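You operate a simulated robot arm through the tools that you are given. There is no shell and no other tool. Be economical: measure what you need, move in short steps, check, and stop when the job is done.

The job below is to be done with a simulated robot arm. You get a single attempt, and the scene is never put back.

JOB
Count the grey slabs on the lower shelf of the blue shelving, then put as many of the filters from the lower shelf of the blue shelving on the top shelf of the blue shelving. Press the yellow key two times. Put the grey coil from the top of the tooling bench on the brown wooden board. Pull the bench drawer open. Do these in any order.

It is judged by the outcome, as a careful person would: the job done as asked, and still so three seconds after it is handed in. It fails if anything else is knocked over, pushed out of place, dropped, spilled or broken.

ROBOT AND FRAMES
A 6-joint arm with a two-finger gripper on a trunk, on a base that drives. Base frame: it is fixed to the floor where the robot stands at the start and does not move with it; the origin is under the middle of the robot, x ahead of it, y to its left, z up; the surface under the hand at the start is at about z = 1580. Readings come in mm, degrees, newtons and seconds.
With the tool pointing down near the work surface it reaches from about 100 to 800 mm from the robot's upright axis, wherever it stands. Its first joint turns from -166.0 to 166.0 degrees. Places, roughly: bench drawer [-8000, 5100, 700]; filter (6x6x16 cm) [500, 400, 600]; grey coil (7x6x5 cm) [-2500, 300, 900]; grey slab [500, 1000, 500]; grey slab (13x6x3 cm) [600, 500, 600]; top shelf of the blue shelving [600, 500, 1600]; wooden board (15x15x1 cm) [-3600, -2700, 800]; yellow key [-1800, -700, 900]. Payload 1.71 kg.
Tool frame: the origin (TCP) lies between the finger pads and is the grasp point; the fingertips stand 20 mm ahead of it; z points along the fingers, y is the line along which they close. The gripper opens to 96 mm. The gripper's body begins 113 mm behind the TCP.
Orientation is told as [roll, pitch, yaw] about the base's x, y, z axes, in that order, counted from this pose: with the fingers straight down and closing along the base's y, the tool's x points along the base's -x, its y along +y and its z along -z.

CONTROLS
- The arm moves only by the tool jog_arm. Its argument "commands" is a list of rows, each a list of 7 numbers: the shift along the tool's x, y, z in mm, then the turn, a rotation vector about the tool's x, y, z in rad, then the opening, from 0 (shut) to 1 (fully open). In form: [[dx, dy, dz, ax, ay, az, claw], ...]. A call has 1 to 20 rows; each row is the pose to reach, as a shift and turn from the pose commanded when the call began, along the tool's axes at that moment. Each row takes 0.2 s and may step no farther than 50 mm and 8.6 degrees from the row before; otherwise, or with a gripper value out of range, the whole call is refused. A pose out of reach is approached as far as the arm can. The call stops where the force on the tool passes 40 N (or 10 N more than at its start, if that is more) or the arm is blocked; 0.2 s more then pass. Each finger travels about 45 mm/s and halts on what it meets, pressing with about 33 N; the grip force reading is that of the motor and also rises with nothing between the fingers. The clock runs only during rows and for 0.2 s after the last one: add rows that repeat a pose to give the fingers time. The reply holds the time, the measured pose of the TCP, the force on the tool along the base axes, the opening and the grip force, in the units named above and with some noise, with the torque about the TCP (base axes, N m) and any sound that the robot's microphone picked up, and new pictures: "pictures" is both (left out), scene, wrist or none.
- Cameras (640 x 400 px; columns grow to the right, rows downward): "scene" is now at [65.9, 192.4, 1807.2]; the picture's right is [-0.19, -0.98, 0.00], its down [-0.38, 0.07, -0.92] and it looks along [0.90, -0.17, -0.39] (base axes); focal length 214 px, centre (320, 200). "wrist" rides on the gripper at [65, 14, -145] in the tool frame; the picture's right is [-0.21, 0.98, 0.00], its down [-0.88, -0.18, -0.44] and it looks along [-0.43, -0.09, 0.90] (tool axes); focal length 275 px, centre (320, 200). There is no depth. A picture from a camera that has moved, and an enlarged one, comes with that camera's place and axes in the base frame and with its lens.
- slide_trunk(by): slides the trunk up (or, below 0, down) by that many mm; the arm and the scene camera ride with it, the base frame stays. It gives what a move gives, with no picture.
- steer(legs): drives the robot by 1 to 6 legs, each [ahead, turn to the left] in mm and degrees, along the robot's own axes; the way and the turn of a leg run together, so that a leg with both is an arc; at most 1500 mm and 180 degrees a leg. The arm and the cameras ride along, it lands a little off, and it stops where it bumps. It gives what a move gives, and a new picture of the scene camera.
- aim_head(pan, tilt): turns the head with the scene camera to pan (to the left, within 143 degrees either way) and tilt (down, from -29 to 69), counted from straight ahead of the robot. It gives what a move gives, and a new picture of the scene camera.
- close_up(camera, box): a new picture of the part [left, top, right, bottom] of that camera's present view, enlarged. The clock stands still meanwhile.
- finish_job(): hands the job in; it is judged then, once.

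Work in short steps. Places have to be worked out from the pictures, the camera data and where the tool is seen: move nearer, look again, correct. Check each grasp and each placing, and mend what went wrong. You have 165 turns and 260 pictures in all, those below and enlarged ones among them. Open the gripper and draw the arm clear of the work before you hand the job in, unless the task says otherwise; then end with one line.

The tools are called after "Request:" as name(argument=value, ...) on one line, values as JSON. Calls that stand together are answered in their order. jog_arm: Moves the arm, as the interface text tells. Its arguments: {"type":"object","properties":{"commands":{"type":"array","items":{"type":"array","items":{"type":"number"}}},"pictures":{"type":"string","enum":["both","scene","wrist","none"]}},"required":["commands"]} The other tools are called the same way: slide_trunk (by) slides the trunk up or down; steer (legs) drives the base; aim_head (pan, tilt) turns the head that bears the scene camera; close_up (camera, box) takes an enlarged picture of a part of a camera's view; finish_job () hands the job in.

At the start:

```text
t: 0.0
tcp_pos: [477.9, 53.8, 1838.4]
ee_rot: [0.0, 0.6, 0.0]
contact_force: [-0.3, 0.6, -1.0]
torque: [-0.04, -0.01, -0.02]
gripper_width: 96.1
gripper_force: 0.1
trunk travel left (down, up): [-376.0, 14.0]
robot x, y, heading: [0.3, 0.9, -0.2]
head pan, tilt: [-10.8, 22.8]
```

scene: 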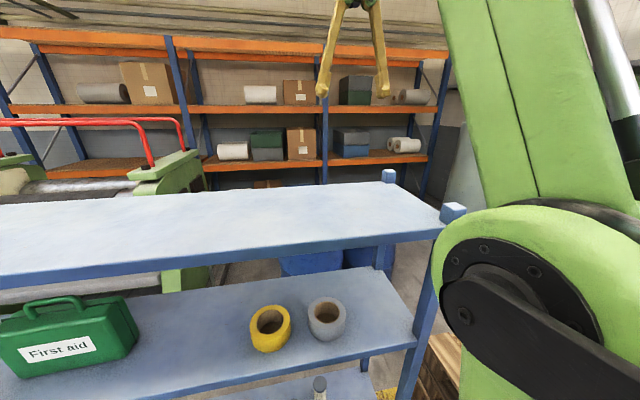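
wrist: 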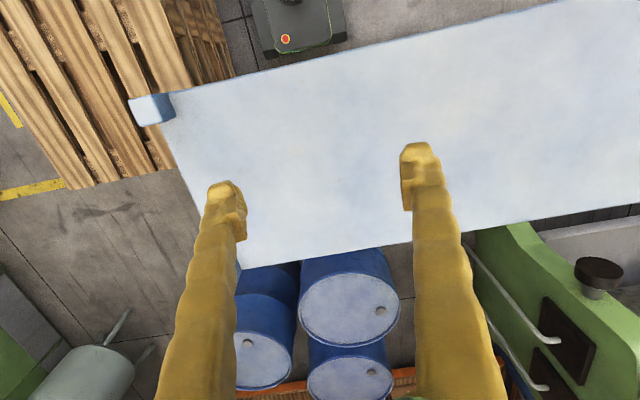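

The blue shelving is right in front, with its top shelf at about z=1580 and the lower shelf out of view. I tilt the head down to see the lower shelf.

Request:
aim_head(pan=25, tilt=62)

```text
t: 1.1
tcp_pos: [448.2, 53.4, 1845.9]
ee_rot: [-0.1, -0.1, 0.0]
contact_force: [-1.7, -0.6, -0.2]
torque: [-0.01, -0.13, -0.02]
gripper_width: 96.0
gripper_force: 0.1
trunk travel left (down, up): [-376.0, 14.0]
robot x, y, heading: [-3.5, -0.3, 0.2]
head pan, tilt: [25.0, 62.0]
camera scene: at [23.9, 236.5, 1751.8], right [0.42, -0.91, 0.0], down [-0.8, -0.37, -0.47], along [0.43, 0.2, -0.88], focal length 214 px, centre (320, 200)
```

scene: 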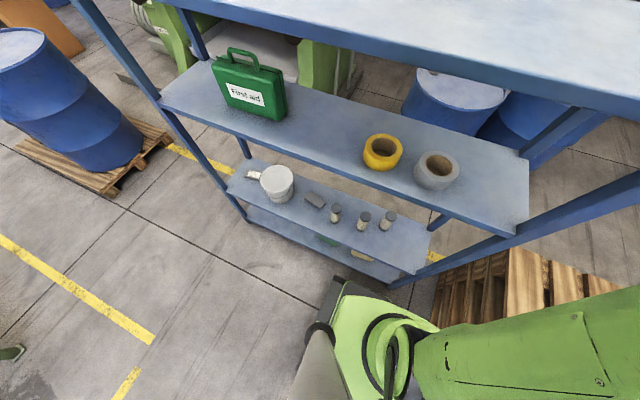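

I see one shelf with a bucket, filters and slabs, and another below it. I enlarge that part.

Request:
close_up(camera="scene", box=[220, 140, 440, 290])

```text
2.67 times, centred on (330, 215) of scene
camera zoom: at [23.9, 236.5, 1751.8], right [0.42, -0.91, 0.0], down [-0.8, -0.37, -0.47], along [0.43, 0.2, -0.88], focal length 572 px, centre (293, 160)
```

zoom: 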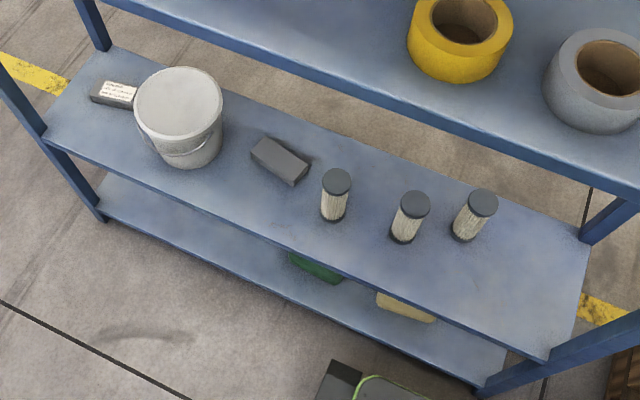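

There are three filters, and slabs seen between them and by the bucket. Before I move I survey the room to plan the driving.

Request:
aim_head(pan=90, tilt=25)

Request:
aim_head(pan=143, tilt=25)

Request:
aim_head(pan=-143, tilt=25)

Request:
aim_head(pan=-90, tilt=25)

```text
t: 2.4
tcp_pos: [452.5, 53.3, 1844.9]
ee_rot: [0.1, -0.1, 0.1]
contact_force: [-0.5, -0.3, -0.5]
torque: [0.04, -0.13, 0.0]
gripper_width: 95.9
gripper_force: 0.1
trunk travel left (down, up): [-376.0, 14.0]
robot x, y, heading: [0.1, -2.3, 0.2]
head pan, tilt: [90.0, 25.0]
camera scene: at [-29.7, 301.6, 1804.0], right [1.0, 0.0, 0.0], down [0.0, -0.42, -0.91], along [0.0, 0.91, -0.42], focal length 214 px, centre (320, 200)
```

scene: 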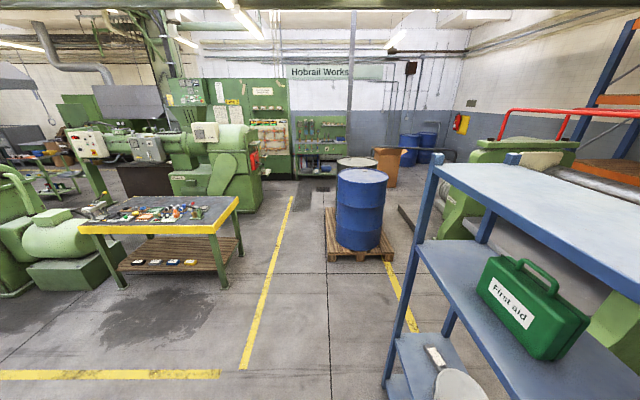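

```text
t: 3.6
tcp_pos: [512.4, 53.2, 1829.6]
ee_rot: [0.0, 1.8, -0.1]
contact_force: [5.8, 0.4, -1.1]
torque: [-0.02, 0.68, 0.0]
gripper_width: 96.1
gripper_force: 0.1
trunk travel left (down, up): [-376.0, 14.0]
robot x, y, heading: [1.9, -0.3, 0.2]
head pan, tilt: [143.0, 25.0]
camera scene: at [-58.8, 265.5, 1806.4], right [0.6, 0.8, -0.02], down [0.31, -0.25, -0.92], along [-0.73, 0.55, -0.4], focal length 214 px, centre (320, 200)
```

scene: 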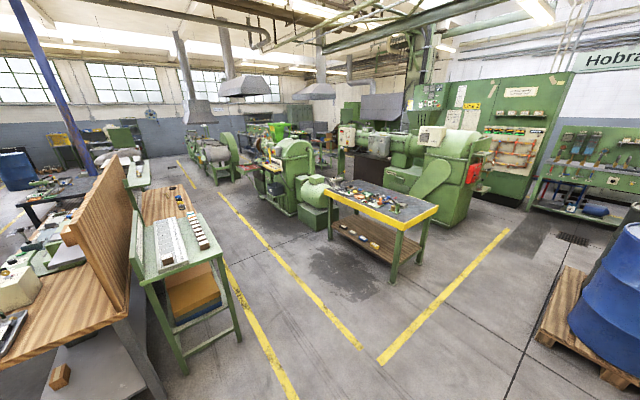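

```text
t: 7.6
tcp_pos: [521.3, 52.4, 1826.1]
ee_rot: [0.0, 2.0, -0.1]
contact_force: [4.1, 0.3, -1.4]
torque: [-0.04, 0.48, 0.0]
gripper_width: 96.1
gripper_force: 0.1
trunk travel left (down, up): [-376.0, 14.0]
robot x, y, heading: [1.8, 2.8, 0.2]
head pan, tilt: [-143.0, 25.0]
camera scene: at [-64.4, 154.4, 1805.8], right [-0.6, 0.8, 0.01], down [0.32, 0.25, -0.91], along [-0.73, -0.55, -0.41], focal length 214 px, centre (320, 200)
```

scene: 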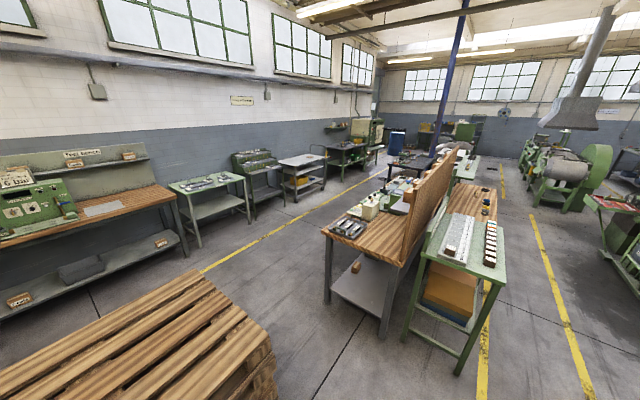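

```text
t: 8.8
tcp_pos: [481.5, 54.4, 1836.2]
ee_rot: [0.1, 0.8, -0.1]
contact_force: [0.6, -0.3, 0.1]
torque: [-0.01, 0.02, 0.04]
gripper_width: 96.0
gripper_force: 0.0
trunk travel left (down, up): [-376.0, 14.0]
robot x, y, heading: [3.1, 3.6, 0.1]
head pan, tilt: [-90.0, 25.0]
camera scene: at [-41.7, 117.6, 1803.7], right [-1.0, 0.0, 0.0], down [0.01, 0.42, -0.91], along [0.0, -0.91, -0.42], focal length 214 px, centre (320, 200)
```

scene: 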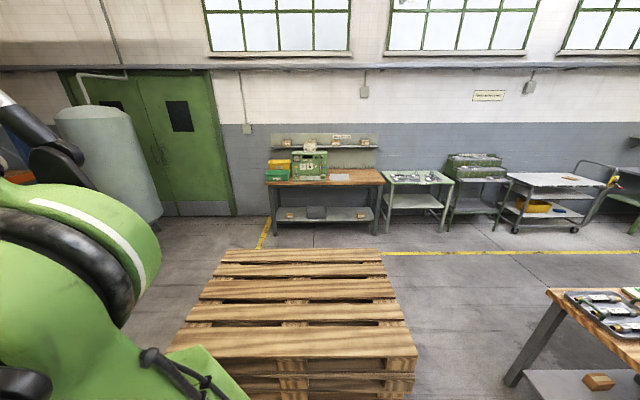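

The way behind me is clear for about a metre. I back off 600 mm so the trunk can go down and I can look between the shelves.

Request:
steer(legs=[[-600, 0]])

Request:
slide_trunk(by=-370)

Request:
aim_head(pan=25, tilt=38)

```text
t: 13.3
tcp_pos: [-181.7, 53.8, 1851.9]
ee_rot: [0.0, -0.8, 0.2]
contact_force: [-6.8, -0.5, 2.4]
torque: [0.01, -0.85, 0.02]
gripper_width: 95.8
gripper_force: 0.0
trunk travel left (down, up): [-376.0, 14.0]
robot x, y, heading: [-606.7, -3.3, 0.0]
head pan, tilt: [-90.0, 25.0]
camera scene: at [-683.5, 116.8, 1802.7], right [-1.0, 0.0, -0.03], down [0.02, 0.42, -0.91], along [0.01, -0.91, -0.42], focal length 214 px, centre (320, 200)
```

scene: 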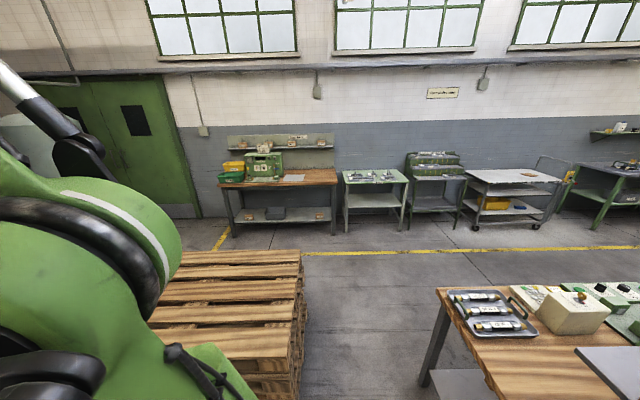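

```text
t: 16.9
tcp_pos: [-112.4, 53.6, 1463.7]
ee_rot: [0.0, 1.3, 0.0]
contact_force: [0.8, -0.4, -0.8]
torque: [-0.05, 0.15, 0.0]
gripper_width: 96.0
gripper_force: 0.1
trunk travel left (down, up): [-6.0, 384.0]
robot x, y, heading: [-604.7, -1.6, 0.1]
head pan, tilt: [-90.0, 25.0]
```

```text
t: 18.8
tcp_pos: [-133.0, 53.5, 1469.5]
ee_rot: [0.1, 0.8, 0.2]
contact_force: [-0.8, -0.1, -0.1]
torque: [-0.02, -0.09, -0.01]
gripper_width: 96.1
gripper_force: 0.0
trunk travel left (down, up): [-6.0, 384.0]
robot x, y, heading: [-608.1, -1.8, 0.0]
head pan, tilt: [25.0, 38.0]
camera scene: at [-556.0, 245.6, 1413.5], right [0.42, -0.91, 0.0], down [-0.56, -0.26, -0.79], along [0.71, 0.33, -0.62], focal length 214 px, centre (320, 200)
```

scene: 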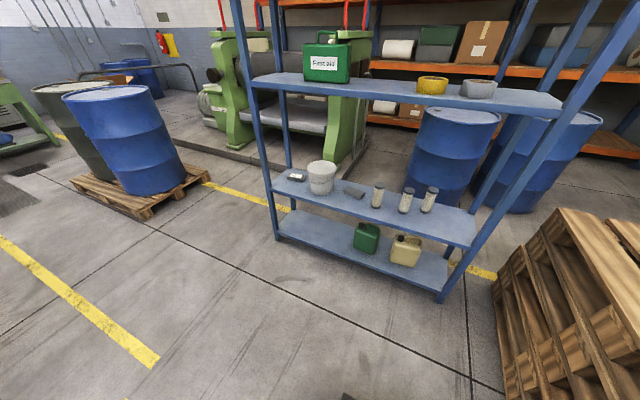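

The lower shelf is in full view now. I enlarge it to count the slabs.

Request:
close_up(camera="scene", box=[260, 140, 400, 220])

Request:
close_up(camera="scene", box=[340, 150, 490, 250])

```text
4.57 times, centred on (330, 180) of scene
camera zoom: at [-556.0, 245.6, 1413.5], right [0.42, -0.91, 0.0], down [-0.56, -0.26, -0.79], along [0.71, 0.33, -0.62], focal length 980 px, centre (274, 291)
```

zoom: 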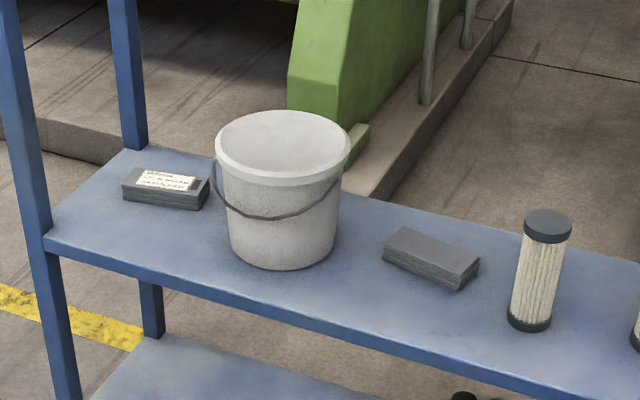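

```text
4.00 times, centred on (415, 200) of scene
camera zoom: at [-556.0, 245.6, 1413.5], right [0.42, -0.91, 0.0], down [-0.56, -0.26, -0.79], along [0.71, 0.33, -0.62], focal length 858 px, centre (-60, 200)
```

zoom: 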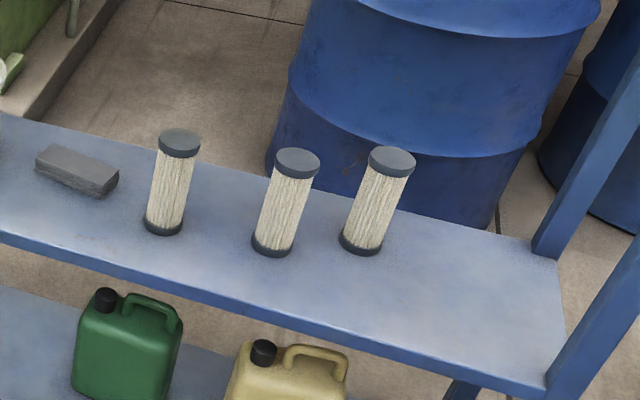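

Two slabs are visible so far, one of them labelled. I zoom in on the label; the space behind the bucket still has to be seen.

Request:
close_up(camera="scene", box=[282, 172, 312, 190])

Request:
steer(legs=[[0, 60], [800, 0]])

Request:
aim_head(pan=-45, tilt=45)

```text
16.00 times, centred on (297, 181) of scene
camera zoom: at [-556.0, 245.6, 1413.5], right [0.42, -0.91, 0.0], down [-0.56, -0.26, -0.79], along [0.71, 0.33, -0.62], focal length 3432 px, centre (688, 504)
```

zoom: 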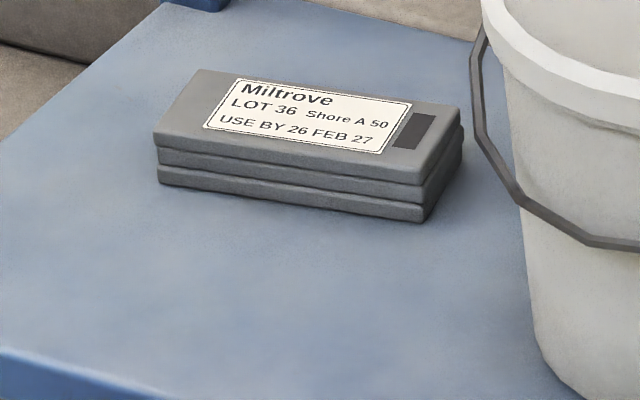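

```text
t: 28.5
tcp_pos: [16.4, 1108.2, 1468.5]
ee_rot: [-0.1, 0.7, 58.0]
contact_force: [0.1, -0.1, 0.7]
torque: [0.03, 0.0, 0.04]
gripper_width: 95.7
gripper_force: 0.0
trunk travel left (down, up): [-6.0, 384.0]
robot x, y, heading: [-188.8, 678.5, 58.4]
head pan, tilt: [25.0, 38.0]
camera scene: at [-362.3, 867.9, 1412.7], right [0.99, -0.12, -0.01], down [-0.08, -0.62, -0.78], along [0.09, 0.77, -0.63], focal length 214 px, centre (320, 200)
```

scene: 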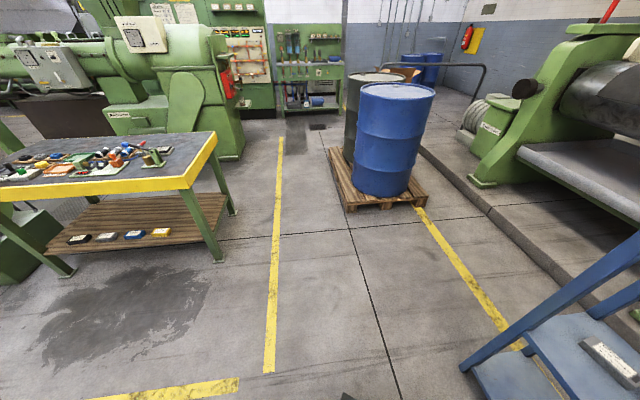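

```text
t: 29.9
tcp_pos: [4.6, 1087.9, 1477.3]
ee_rot: [0.1, -0.1, 58.0]
contact_force: [-2.2, -3.3, 1.5]
torque: [0.31, -0.21, 0.0]
gripper_width: 96.0
gripper_force: 0.1
trunk travel left (down, up): [-6.0, 384.0]
robot x, y, heading: [-190.6, 677.9, 58.3]
head pan, tilt: [-45.0, 45.0]
camera scene: at [-295.7, 797.1, 1402.9], right [0.23, -0.97, 0.01], down [-0.69, -0.17, -0.7], along [0.68, 0.15, -0.71], focal length 214 px, centre (320, 200)
```

scene: 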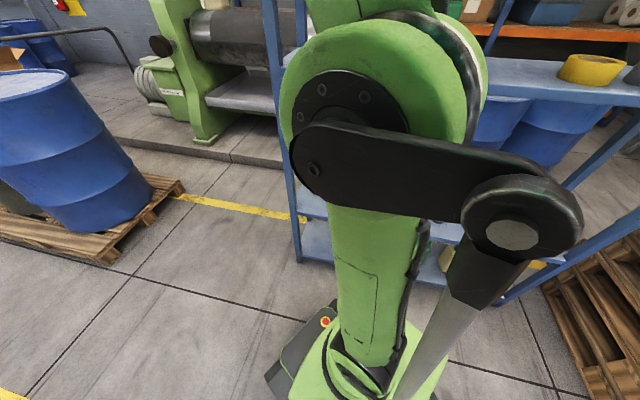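

The labelled slab looks layered, so I need to compare the two closely and look behind the bucket. I drive around to the left end of the shelving and face it from there.

Request:
steer(legs=[[0, 25], [530, 0], [0, -123]])

Request:
aim_head(pan=5, tilt=45)

```text
t: 43.5
tcp_pos: [264.2, 963.6, 1476.4]
ee_rot: [0.0, -0.1, -37.5]
contact_force: [0.2, 1.0, 0.1]
torque: [0.02, 0.02, 0.0]
gripper_width: 96.0
gripper_force: 0.0
trunk travel left (down, up): [-6.0, 384.0]
robot x, y, heading: [-122.3, 1194.7, -37.4]
head pan, tilt: [-45.0, 45.0]
camera scene: at [6.9, 1290.1, 1402.7], right [-0.99, -0.13, 0.01], down [-0.1, 0.71, -0.7], along [0.09, -0.69, -0.71], focal length 214 px, centre (320, 200)
```

scene: 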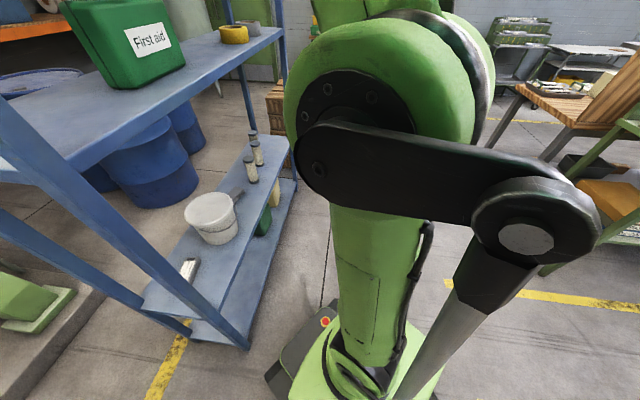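

```text
t: 44.7
tcp_pos: [243.2, 980.1, 1484.2]
ee_rot: [0.0, -1.0, -37.5]
contact_force: [-1.0, -0.6, 0.4]
torque: [0.02, -0.06, -0.02]
gripper_width: 96.0
gripper_force: 0.0
trunk travel left (down, up): [-6.0, 384.0]
robot x, y, heading: [-124.1, 1202.9, -37.5]
head pan, tilt: [5.0, 45.0]
camera scene: at [47.5, 1340.2, 1403.3], right [-0.54, -0.84, 0.0], down [-0.6, 0.38, -0.71], along [0.6, -0.38, -0.71], focal length 214 px, centre (320, 200)
```

scene: 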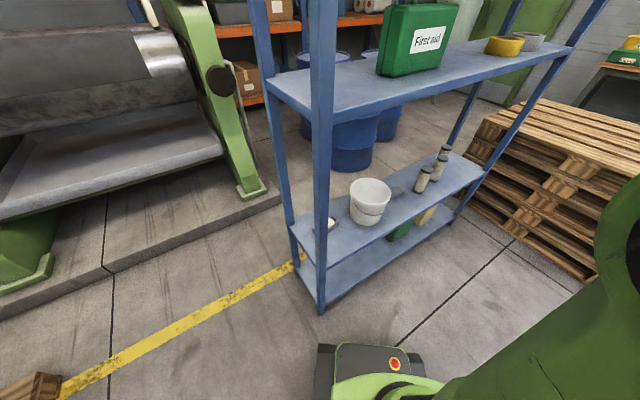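

I zoom in on the bucket area from this side.

Request:
close_up(camera="scene", box=[300, 170, 420, 245])

Request:
close_up(camera="scene", box=[375, 172, 423, 202])

```text
5.33 times, centred on (360, 208) of scene
camera zoom: at [47.5, 1340.2, 1403.3], right [-0.54, -0.84, 0.0], down [-0.6, 0.38, -0.71], along [0.6, -0.38, -0.71], focal length 1144 px, centre (107, 160)
```

zoom: 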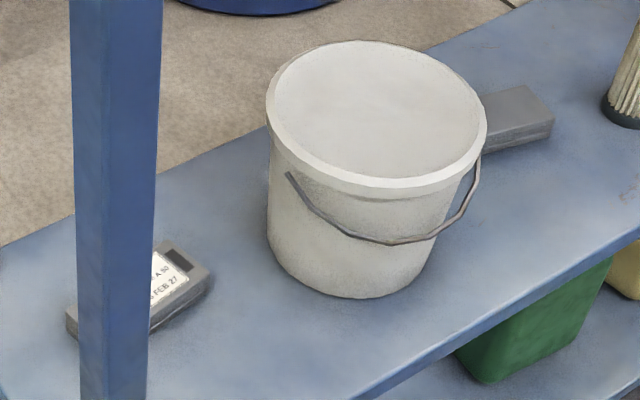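

```text
13.33 times, centred on (399, 187) of scene
camera zoom: at [47.5, 1340.2, 1403.3], right [-0.54, -0.84, 0.0], down [-0.6, 0.38, -0.71], along [0.6, -0.38, -0.71], focal length 2860 px, centre (-733, 373)
```

zoom: 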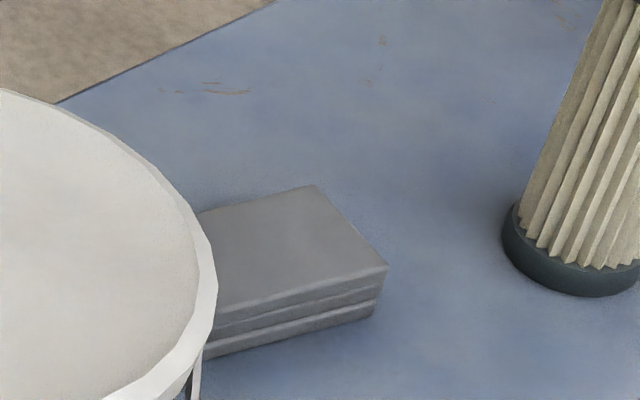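

Both slabs show the same layered sides, so each is one slab. Nothing as large as a slab could hide in the small spot still unseen behind the bucket, so the count is 2 and two filters go up. I drive to a stand facing the filters.

Request:
steer(legs=[[0, -70.5], [950, 0], [0, 108]])

Request:
aim_head(pan=0, tilt=40)

```text
t: 62.9
tcp_pos: [24.9, 351.1, 1483.7]
ee_rot: [0.0, -0.9, -0.3]
contact_force: [0.1, 0.3, -0.4]
torque: [-0.01, 0.0, -0.01]
gripper_width: 95.8
gripper_force: 0.0
trunk travel left (down, up): [-6.0, 384.0]
robot x, y, heading: [-405.0, 302.7, -0.2]
head pan, tilt: [5.0, 45.0]
camera scene: at [-333.8, 518.1, 1402.4], right [0.08, -1.0, 0.0], down [-0.72, -0.06, -0.7], along [0.69, 0.06, -0.72], focal length 214 px, centre (320, 200)
```

scene: 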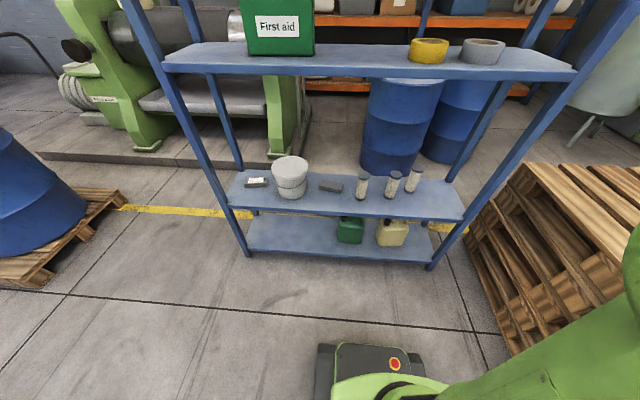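

```text
t: 63.6
tcp_pos: [15.7, 351.3, 1485.9]
ee_rot: [0.0, -1.3, -0.3]
contact_force: [-1.6, -0.2, 0.0]
torque: [0.03, -0.19, -0.02]
gripper_width: 95.9
gripper_force: 0.1
trunk travel left (down, up): [-6.0, 384.0]
robot x, y, heading: [-404.9, 299.5, 0.1]
head pan, tilt: [0.0, 40.0]
camera scene: at [-339.2, 511.1, 1410.0], right [0.0, -1.0, 0.0], down [-0.65, 0.0, -0.76], along [0.76, 0.0, -0.65], focal length 214 px, centre (320, 200)
```

scene: 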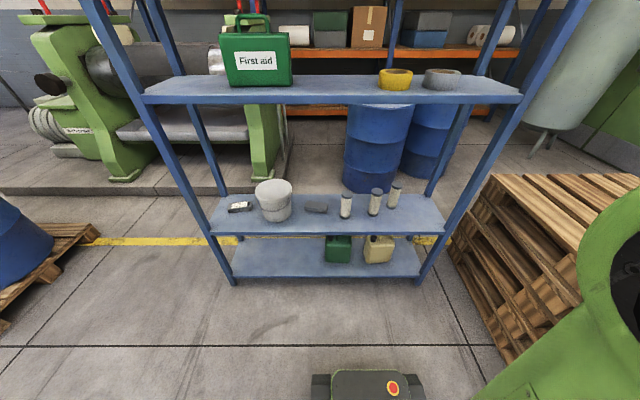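

Request:
close_up(camera="scene", box=[300, 165, 460, 265])

```text
4.00 times, centred on (380, 215) of scene
camera zoom: at [-339.2, 511.1, 1410.0], right [0.0, -1.0, 0.0], down [-0.65, 0.0, -0.76], along [0.76, 0.0, -0.65], focal length 858 px, centre (80, 140)
```

zoom: 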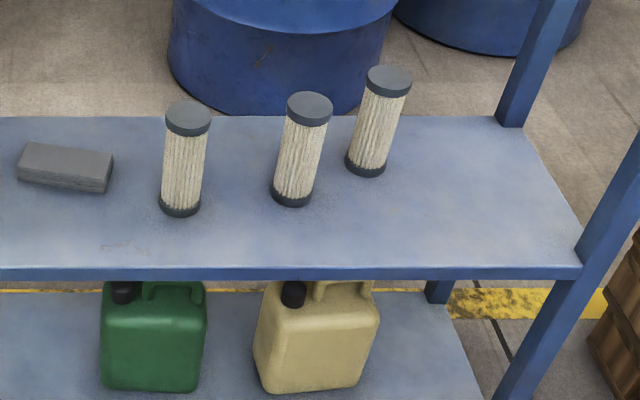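

Triangulating from two views, the shelf surface is at z≈555 with front edge x≈400. The filters stand at about (517,368), (536,208) and (600,85). I lower the arm in front of the shelf while pitching the tool forward by 60°.

Request:
jog_arm(commands=[[0, 2, 50, 0, -0.15, 0, 1], [0, 4, 100, 0, -0.3, 0, 1], [0, 6, 150, 0, -0.45, 0, 1], [0, 8, 200, 0, -0.6, 0, 1], [0, 10, 250, 0, -0.75, 0, 1], [0, 12, 300, 0, -0.9, 0, 1], [0, 14, 350, 0, -1.047, 0, 1], [0, 16, 400, 0, -1.047, 0, 1], [0, 18, 450, 0, -1.047, 0, 1], [0, 18, 500, 0, -1.047, 0, 1], [0, 18, 550, 0, -1.047, 0, 1], [0, 18, 600, 0, -1.047, 0, 1], [0, 18, 650, 0, -1.047, 0, 1], [0, 18, 700, 0, -1.047, 0, 1]])

```text
t: 66.6
tcp_pos: [13.9, 367.3, 803.7]
ee_rot: [0.1, -62.4, -0.3]
contact_force: [-0.6, 0.1, -1.5]
torque: [0.04, -0.18, 0.05]
gripper_width: 95.9
gripper_force: 0.1
trunk travel left (down, up): [-6.0, 384.0]
robot x, y, heading: [-403.6, 303.3, -0.3]
head pan, tilt: [0.0, 40.0]
camera scene: at [-369.8, 511.2, 1411.2], right [0.0, -1.0, 0.0], down [-0.63, 0.0, -0.77], along [0.77, 0.0, -0.63], focal length 214 px, centre (320, 200)
camera wrist: at [-145.2, 381.7, 811.3], right [0.1, 0.98, 0.18], down [0.01, -0.19, 0.98], along [0.99, -0.1, -0.03], focal length 275 px, centre (320, 200)
```

scene: 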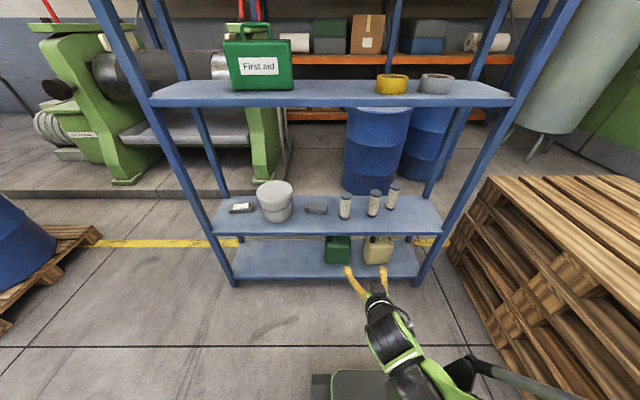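
wrist: 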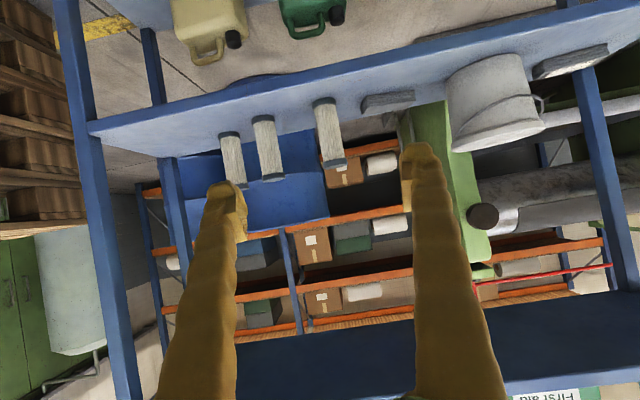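

The wrist view confirms filter 1 at (517,370) with its top at z≈716. I go to a pre-grasp point in front of it.

Request:
jog_arm(commands=[[-6, 0, 46, 0, 0, 0, 1], [-12, 0, 92, 0, 0, 0, 1], [-18, 0, 138, 0, 0, 0, 1], [-24, 1, 184, 0, 0, 0, 1], [-30, 1, 230, 0, 0, 0, 1], [-36, 2, 276, 0, 0, 0, 1], [-42, 2, 322, 0, 0, 0, 1], [-48, 2, 368, 0, 0, 0, 1], [-55, 2, 414, 0, 0, 0, 1], [-55, 2, 414, 0, 0, 0, 1], [-55, 2, 414, 0, 0, 0, 1], [-55, 2, 414, 0, 0, 0, 1]])

```text
t: 69.2
tcp_pos: [416.0, 371.3, 641.9]
ee_rot: [0.1, -61.6, -0.2]
contact_force: [0.2, 0.2, 0.2]
torque: [-0.04, -0.01, 0.06]
gripper_width: 96.0
gripper_force: 0.0
out of reach, approached as far as the arm can: row 2, 3, 4, 5, 6, 7
trunk travel left (down, up): [-6.0, 384.0]
robot x, y, heading: [-405.7, 305.4, -0.1]
head pan, tilt: [0.0, 40.0]
camera scene: at [-329.4, 511.0, 1409.6], right [0.0, -1.0, 0.0], down [-0.65, 0.0, -0.76], along [0.76, 0.0, -0.65], focal length 214 px, centre (320, 200)
camera wrist: at [256.8, 385.4, 651.7], right [0.1, 0.98, 0.18], down [0.02, -0.19, 0.98], along [0.99, -0.1, -0.04], focal length 275 px, centre (320, 200)
```

scene: 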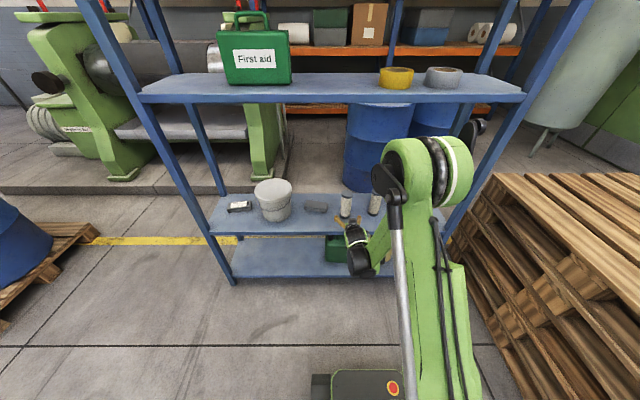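
wrist: 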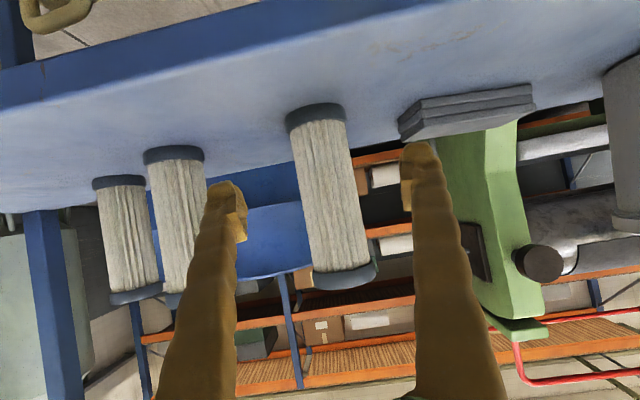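

The fingers straddle the filter line and the arm is clear of the shelf edge. I advance 99 mm level and close.

Request:
jog_arm(commands=[[-12, 0, 22, 0, 0, 0, 1], [-24, 0, 44, 0, 0, 0, 1], [-36, 0, 66, 0, 0, 0, 1], [-48, 0, 87, 0, 0, 0, 1], [-48, 0, 87, 0, 0, 0, 1], [-48, 0, 87, 0, 0, 0, 1]])

```text
t: 70.6
tcp_pos: [515.7, 370.2, 644.2]
ee_rot: [0.0, -61.7, -0.3]
contact_force: [0.0, 0.0, -0.2]
torque: [-0.02, -0.02, 0.0]
gripper_width: 96.1
gripper_force: 0.0
trunk travel left (down, up): [-6.0, 384.0]
robot x, y, heading: [-405.8, 302.9, -0.2]
head pan, tilt: [0.0, 40.0]
camera scene: at [-329.3, 511.0, 1409.6], right [0.0, -1.0, 0.0], down [-0.65, 0.0, -0.76], along [0.76, 0.0, -0.65], focal length 214 px, centre (320, 200)
camera wrist: at [356.3, 384.9, 653.2], right [0.1, 0.98, 0.18], down [0.02, -0.19, 0.98], along [0.99, -0.1, -0.04], focal length 275 px, centre (320, 200)
```

scene: 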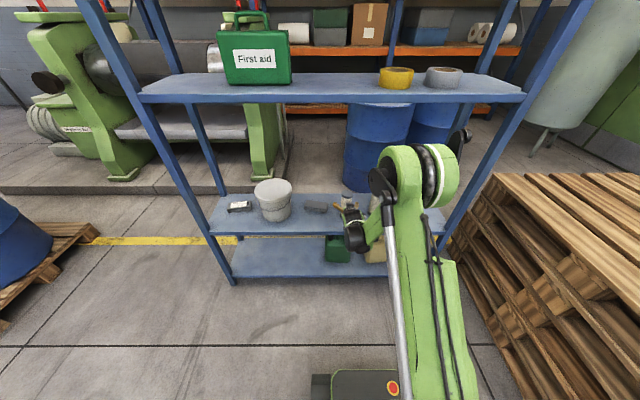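
wrist: 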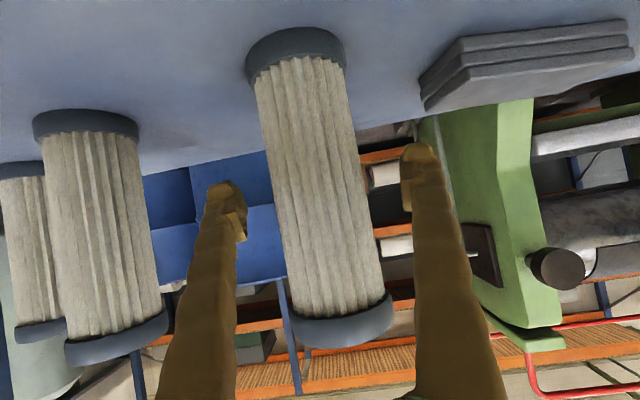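

The filter is centred between the pads. I close the grip.

Request:
jog_arm(commands=[[0, 0, 0, 0, 0, 0, 0], [0, 0, 0, 0, 0, 0, 0], [0, 0, 0, 0, 0, 0, 0], [0, 0, 0, 0, 0, 0, 0], [0, 0, 0, 0, 0, 0, 0]], pictures="wrist")

```text
t: 71.8
tcp_pos: [515.1, 370.7, 643.3]
ee_rot: [0.1, -61.8, -0.3]
contact_force: [0.6, -0.5, 1.2]
torque: [0.02, -0.06, -0.05]
gripper_width: 59.4
gripper_force: 32.9
trunk travel left (down, up): [-6.0, 384.0]
robot x, y, heading: [-403.8, 301.7, -0.2]
head pan, tilt: [0.0, 40.0]
camera wrist: at [356.2, 384.8, 653.2], right [0.1, 0.98, 0.18], down [0.02, -0.19, 0.98], along [0.99, -0.1, -0.04], focal length 275 px, centre (320, 200)
```

wrist: 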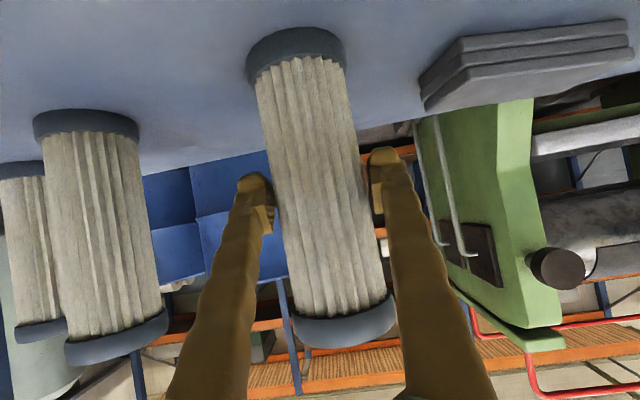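

Grip is firm at 59 mm. I lift 60 mm and draw back 300 mm.

Request:
jog_arm(commands=[[-13, 0, -7, 0, 0, 0, 0], [-26, 0, -14, 0, 0, 0, 0], [-40, 0, -21, 0, 0, 0, 0], [-53, 0, -28, 0, 0, 0, 0], [-35, 0, -61, 0, 0, 0, 0], [-18, 0, -94, 0, 0, 0, 0], [0, 0, -127, 0, 0, 0, 0], [18, 0, -160, 0, 0, 0, 0], [36, 0, -193, 0, 0, 0, 0], [53, 0, -226, 0, 0, 0, 0], [71, 0, -259, 0, 0, 0, 0], [89, 0, -292, 0, 0, 0, 0], [89, 0, -292, 0, 0, 0, 0]])

```text
t: 74.6
tcp_pos: [226.4, 372.1, 735.1]
ee_rot: [0.1, -61.6, -0.4]
contact_force: [-0.1, -0.1, -1.5]
torque: [-0.03, 0.01, -0.01]
gripper_width: 59.2
gripper_force: 33.4
out of reach, approached as far as the arm can: row 10, 11, 12, 13
trunk travel left (down, up): [-6.0, 384.0]
robot x, y, heading: [-403.2, 301.6, -0.2]
head pan, tilt: [0.0, 40.0]
camera scene: at [-329.5, 511.0, 1409.6], right [0.0, -1.0, 0.0], down [-0.65, 0.0, -0.76], along [0.76, 0.0, -0.65], focal length 214 px, centre (320, 200)
camera wrist: at [68.1, 386.9, 745.3], right [0.1, 0.98, 0.18], down [0.02, -0.19, 0.98], along [0.99, -0.1, -0.04], focal length 275 px, centre (320, 200)
```

scene: 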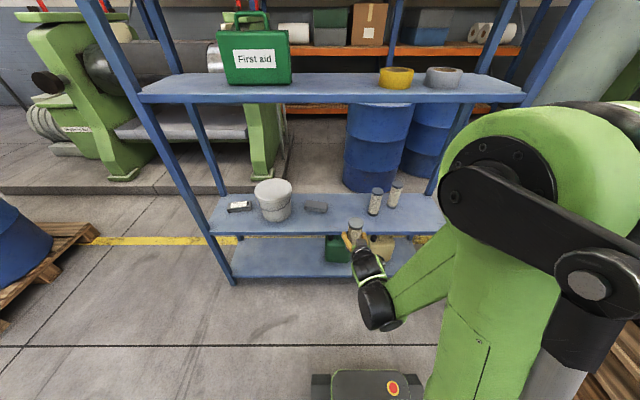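
wrist: 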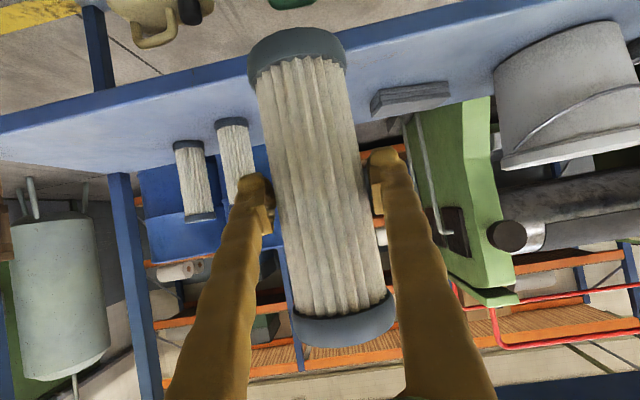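

The filter is held upright and clear. I raise the trunk, then the arm.

Request:
slide_trunk(by=378)

Request:
jog_arm(commands=[[-44, 0, -24, 0, 0, 0, 0], [-88, 0, -47, 0, 0, 0, 0], [-132, 0, -71, 0, 0, 0, 0], [-176, 0, -95, 0, 0, 0, 0], [-220, 0, -118, 0, 0, 0, 0], [-264, 0, -142, 0, 0, 0, 0], [-308, 0, -166, 0, 0, 0, 0], [-352, 0, -190, 0, 0, 0, 0], [-396, 0, -213, 0, 0, 0, 0], [-440, 0, -237, 0, 0, 0, 0], [-484, 0, -261, 0, 0, 0, 0], [-528, 0, -284, 0, 0, 0, 0], [-528, 0, -284, 0, 0, 0, 0], [-528, 0, -284, 0, 0, 0, 0]])

```text
t: 78.2
tcp_pos: [228.0, 372.4, 1112.8]
ee_rot: [0.1, -61.6, -0.4]
contact_force: [-0.1, 0.4, -2.3]
torque: [0.0, 0.0, 0.07]
gripper_width: 58.9
gripper_force: 33.2
trunk travel left (down, up): [-384.0, 6.0]
robot x, y, heading: [-404.4, 301.0, -0.1]
head pan, tilt: [0.0, 40.0]
```

```text
refused: row 1 steps farther than a row can; nothing moved
```

The step was a hair too long; I repeat with smaller ones, aiming for z≈1720.

Request:
jog_arm(commands=[[-41, 0, -22, 0, 0, 0, 0], [-82, 0, -44, 0, 0, 0, 0], [-123, 0, -66, 0, 0, 0, 0], [-164, 0, -88, 0, 0, 0, 0], [-205, 0, -110, 0, 0, 0, 0], [-246, 0, -132, 0, 0, 0, 0], [-287, 0, -155, 0, 0, 0, 0], [-328, 0, -177, 0, 0, 0, 0], [-369, 0, -199, 0, 0, 0, 0], [-410, 0, -221, 0, 0, 0, 0], [-451, 0, -243, 0, 0, 0, 0], [-492, 0, -265, 0, 0, 0, 0], [-534, 0, -288, 0, 0, 0, 0], [-534, 0, -288, 0, 0, 0, 0], [-534, 0, -288, 0, 0, 0, 0]])

Request:
aim_head(pan=-10, tilt=20)

```text
t: 81.4
tcp_pos: [227.7, 369.0, 1721.0]
ee_rot: [0.1, -61.6, -0.2]
contact_force: [-0.3, 0.2, -1.4]
torque: [0.0, 0.02, -0.02]
gripper_width: 58.9
gripper_force: 32.8
trunk travel left (down, up): [-384.0, 6.0]
robot x, y, heading: [-404.2, 301.6, -0.1]
head pan, tilt: [0.0, 40.0]
camera scene: at [-323.8, 510.9, 1787.5], right [0.0, -1.0, 0.0], down [-0.65, 0.0, -0.76], along [0.76, 0.0, -0.65], focal length 214 px, centre (320, 200)
camera wrist: at [68.7, 383.9, 1730.9], right [0.1, 0.98, 0.18], down [0.02, -0.19, 0.98], along [0.99, -0.1, -0.04], focal length 275 px, centre (320, 200)
```

scene: 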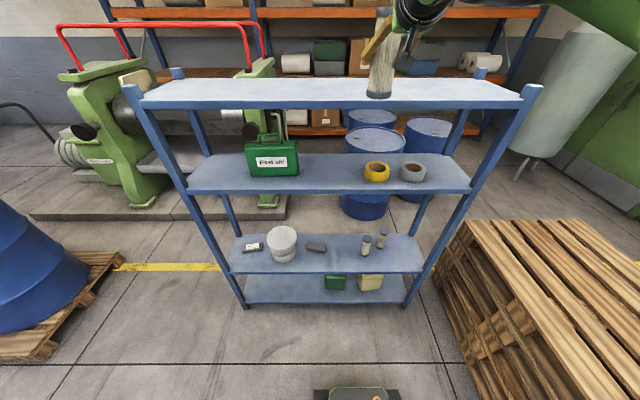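
wrist: 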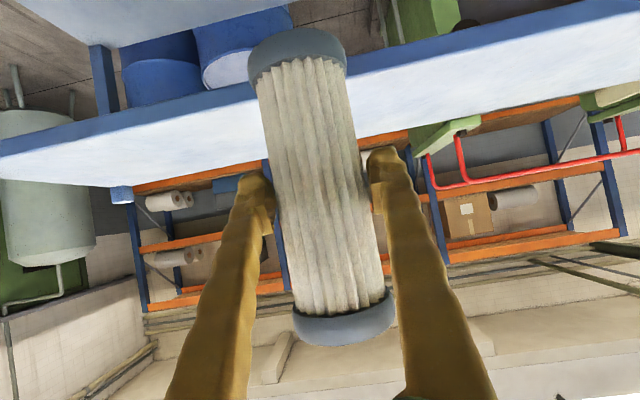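

```text
t: 82.3
tcp_pos: [228.3, 369.0, 1721.3]
ee_rot: [0.1, -61.6, -0.4]
contact_force: [0.7, 0.7, -0.7]
torque: [0.01, 0.01, 0.0]
gripper_width: 58.6
gripper_force: 33.4
trunk travel left (down, up): [-384.0, 6.0]
robot x, y, heading: [-409.4, 306.3, -0.3]
head pan, tilt: [-10.0, 20.0]
camera scene: at [-316.6, 494.8, 1818.7], right [-0.18, -0.98, 0.0], down [-0.35, 0.06, -0.93], along [0.92, -0.17, -0.36], focal length 214 px, centre (320, 200)
```

scene: 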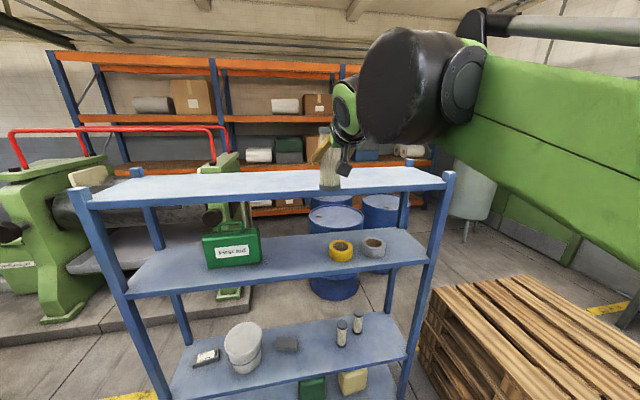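

The filter base is about 55 mm above the top shelf. I extend 280 mm over the shelf.

Request:
jog_arm(commands=[[-22, 0, 41, 0, 0, 0, 0], [-44, 0, 82, 0, 0, 0, 0], [-66, 0, 123, 0, 0, 0, 0], [-88, 0, 164, 0, 0, 0, 0], [-110, 0, 205, 0, 0, 0, 0], [-133, 0, 246, 0, 0, 0, 0], [-133, 0, 246, 0, 0, 0, 0], [-133, 0, 246, 0, 0, 0, 0]])

```text
t: 84.1
tcp_pos: [510.2, 371.9, 1719.4]
ee_rot: [0.1, -61.7, -0.4]
contact_force: [1.0, 0.2, -1.0]
torque: [-0.01, 0.02, -0.01]
gripper_width: 58.9
gripper_force: 33.0
trunk travel left (down, up): [-384.0, 6.0]
robot x, y, heading: [-403.4, 299.7, -0.3]
head pan, tilt: [-10.0, 20.0]
camera scene: at [-316.5, 494.7, 1818.8], right [-0.18, -0.98, 0.0], down [-0.35, 0.06, -0.93], along [0.92, -0.17, -0.36], focal length 214 px, centre (320, 200)
camera wrist: at [350.8, 386.9, 1730.9], right [0.1, 0.98, 0.18], down [0.02, -0.19, 0.98], along [0.99, -0.1, -0.04], focal length 275 px, centre (320, 200)
```

scene: 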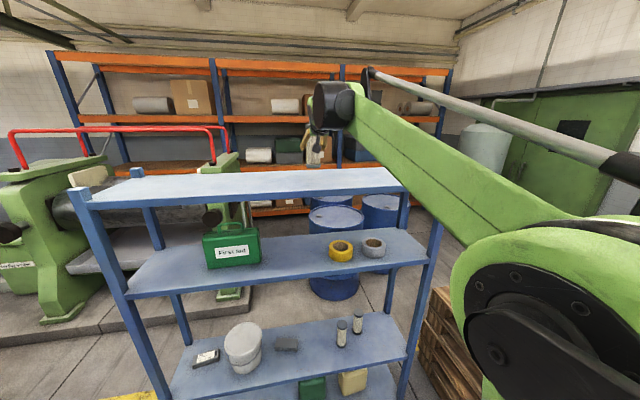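
wrist: 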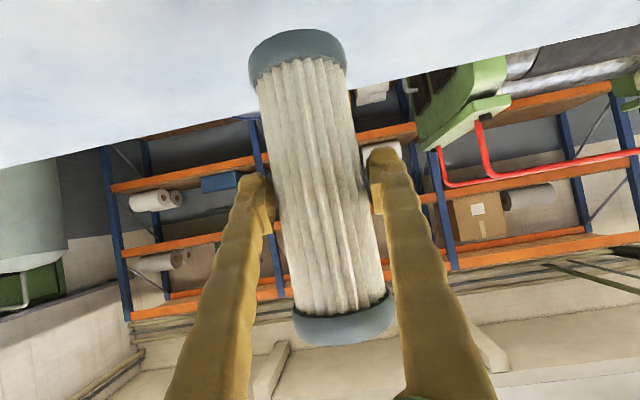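

It is over the shelf and well in from the front edge. I lower by 44 mm, then feel for contact.

Request:
jog_arm(commands=[[13, 0, 7, 0, 0, 0, 0], [26, 0, 14, 0, 0, 0, 0], [39, 0, 21, 0, 0, 0, 0], [39, 0, 21, 0, 0, 0, 0]], pictures="wrist")

Request:
close_up(camera="scene", box=[270, 120, 370, 210])

```text
t: 85.1
tcp_pos: [508.6, 370.8, 1675.0]
ee_rot: [0.0, -61.7, -0.3]
contact_force: [0.2, 0.1, -1.8]
torque: [-0.02, 0.02, -0.01]
gripper_width: 58.8
gripper_force: 33.0
trunk travel left (down, up): [-384.0, 6.0]
robot x, y, heading: [-400.5, 301.3, -0.3]
head pan, tilt: [-10.0, 20.0]
camera wrist: at [348.6, 385.2, 1684.9], right [0.1, 0.98, 0.18], down [0.02, -0.18, 0.98], along [0.99, -0.1, -0.04], focal length 275 px, centre (320, 200)
```

wrist: 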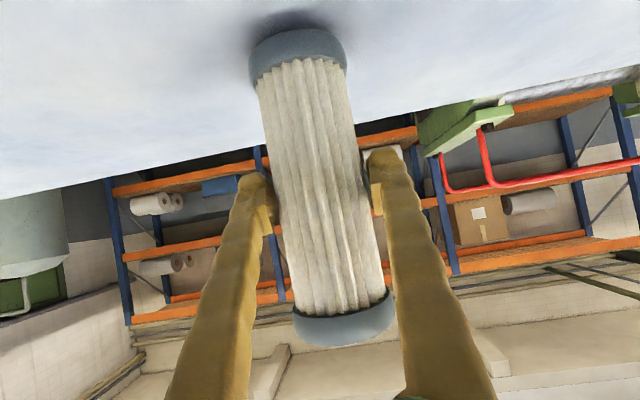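

```text
4.44 times, centred on (320, 165) of scene
camera zoom: at [-316.1, 494.8, 1818.8], right [-0.18, -0.98, 0.0], down [-0.35, 0.06, -0.93], along [0.92, -0.17, -0.36], focal length 953 px, centre (320, 356)
```

zoom: 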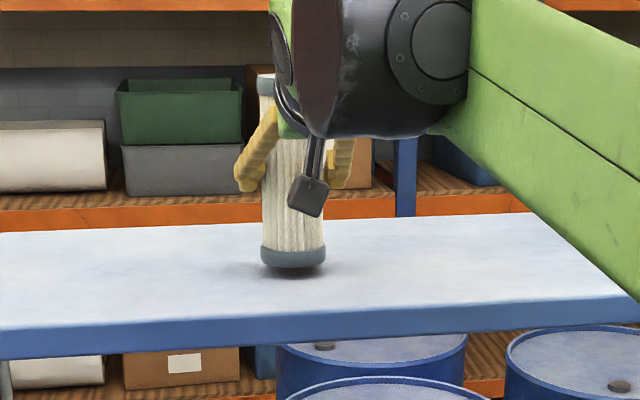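

Close to touching, with its shadow just under the base. I lower in 2 mm steps, watching the force.

Request:
jog_arm(commands=[[2, 0, 1, 0, 0, 0, 0], [4, 0, 2, 0, 0, 0, 0], [5, 0, 3, 0, 0, 0, 0], [5, 0, 3, 0, 0, 0, 0]], pictures="none")

Request:
jog_arm(commands=[[1, 0, 0.5, 0, 0, 0, 0], [2, 0, 1, 0, 0, 0, 0], [2, 0, 1, 0, 0, 0, 0]], pictures="wrist")

```text
t: 86.1
tcp_pos: [508.3, 370.0, 1670.2]
ee_rot: [0.2, -61.7, -0.3]
contact_force: [-0.2, 0.2, -1.5]
torque: [0.01, -0.01, 0.0]
gripper_width: 58.6
gripper_force: 32.9
trunk travel left (down, up): [-384.0, 6.0]
robot x, y, heading: [-404.6, 300.6, -0.1]
head pan, tilt: [-10.0, 20.0]
```

```text
t: 86.9
tcp_pos: [508.4, 370.1, 1667.0]
ee_rot: [0.1, -61.6, -0.3]
contact_force: [0.3, -0.3, -1.9]
torque: [-0.03, 0.04, -0.01]
gripper_width: 58.6
gripper_force: 32.7
trunk travel left (down, up): [-384.0, 6.0]
robot x, y, heading: [-405.5, 300.9, -0.1]
head pan, tilt: [-10.0, 20.0]
camera wrist: at [348.3, 384.2, 1677.9], right [0.1, 0.98, 0.18], down [0.02, -0.19, 0.98], along [0.99, -0.1, -0.04], focal length 275 px, centre (320, 200)
```

wrist: 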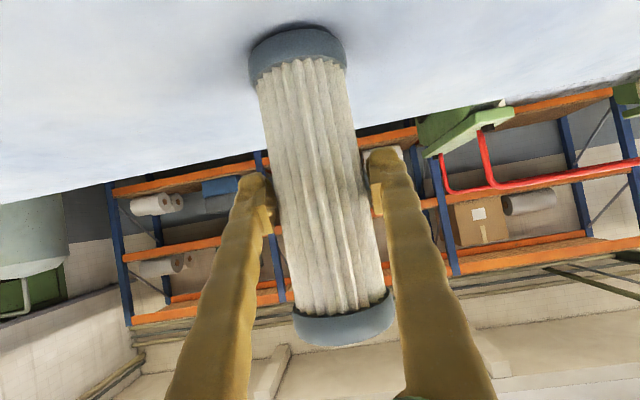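

No contact yet; I go on in 1.5 mm steps.

Request:
jog_arm(commands=[[1.3, 0, 0.7, 0, 0, 0, 0], [2.6, 0, 1.4, 0, 0, 0, 0], [2.6, 0, 1.4, 0, 0, 0, 0]], pictures="none")

Request:
jog_arm(commands=[[1.3, 0, 0.7, 0, 0, 0, 0], [2.6, 0, 1.4, 0, 0, 0, 0], [2.6, 0, 1.4, 0, 0, 0, 0]], pictures="wrist")

```text
t: 87.7
tcp_pos: [509.2, 369.7, 1663.7]
ee_rot: [0.1, -61.5, -0.3]
contact_force: [-0.3, 0.2, -1.6]
torque: [0.06, -0.03, -0.04]
gripper_width: 58.5
gripper_force: 32.6
trunk travel left (down, up): [-384.0, 6.0]
robot x, y, heading: [-405.4, 300.5, -0.2]
head pan, tilt: [-10.0, 20.0]
```

```text
t: 88.5
tcp_pos: [507.2, 370.6, 1662.7]
ee_rot: [0.1, -61.8, -0.4]
contact_force: [5.6, -3.6, 20.4]
torque: [-0.03, -0.37, -0.04]
gripper_width: 58.6
gripper_force: 32.7
trunk travel left (down, up): [-384.0, 6.0]
robot x, y, heading: [-403.3, 302.9, -0.1]
head pan, tilt: [-10.0, 20.0]
camera wrist: at [347.5, 384.9, 1673.0], right [0.1, 0.98, 0.18], down [0.02, -0.19, 0.98], along [0.99, -0.1, -0.04], focal length 275 px, centre (320, 200)
```

wrist: 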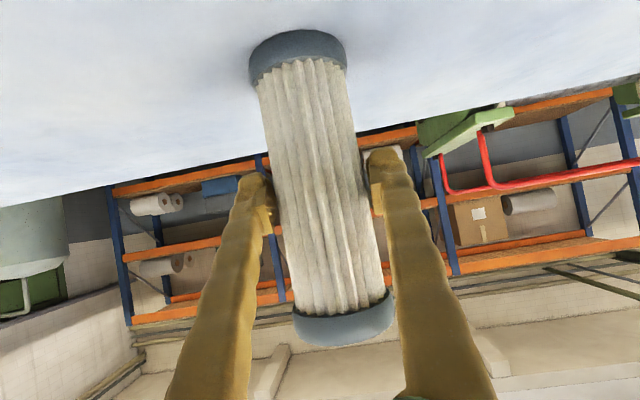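

Contact at z≈1663. I ease back 1 mm, open, then draw straight back level.

Request:
jog_arm(commands=[[-1, 0, -0.5, 0, 0, 0, 0], [-1, 0, -0.5, 0, 0, 0, 0.8], [-1, 0, -0.5, 0, 0, 0, 1], [-1, 0, -0.5, 0, 0, 0, 1], [-1, 0, -0.5, 0, 0, 0, 1], [-1, 0, -0.5, 0, 0, 0, 1]], pictures="wrist")

Request:
jog_arm(commands=[[14, 0, -26, 0, 0, 0, 1], [28, 0, -52, 0, 0, 0, 1], [42, 0, -78, 0, 0, 0, 1], [57, 0, -105, 0, 0, 0, 1], [71, 0, -132, 0, 0, 0, 1], [94, 0, -176, 0, 0, 0, 1], [118, 0, -220, 0, 0, 0, 1], [142, 0, -264, 0, 0, 0, 1]])

```text
t: 89.9
tcp_pos: [507.9, 371.2, 1662.2]
ee_rot: [0.1, -61.6, -0.2]
contact_force: [-0.6, -0.3, 0.4]
torque: [-0.01, -0.05, -0.01]
gripper_width: 95.8
gripper_force: 0.0
trunk travel left (down, up): [-384.0, 6.0]
robot x, y, heading: [-404.7, 303.7, -0.3]
head pan, tilt: [-10.0, 20.0]
camera wrist: at [348.5, 385.7, 1673.0], right [0.1, 0.98, 0.18], down [0.02, -0.19, 0.98], along [0.99, -0.1, -0.04], focal length 275 px, centre (320, 200)
```

wrist: 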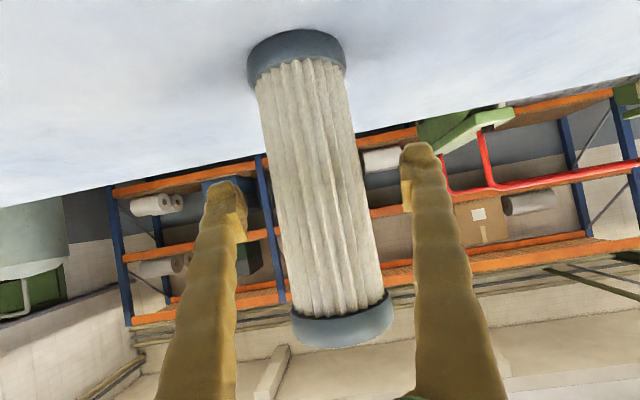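

```text
refused: row 7 steps farther than a row can; nothing moved
```

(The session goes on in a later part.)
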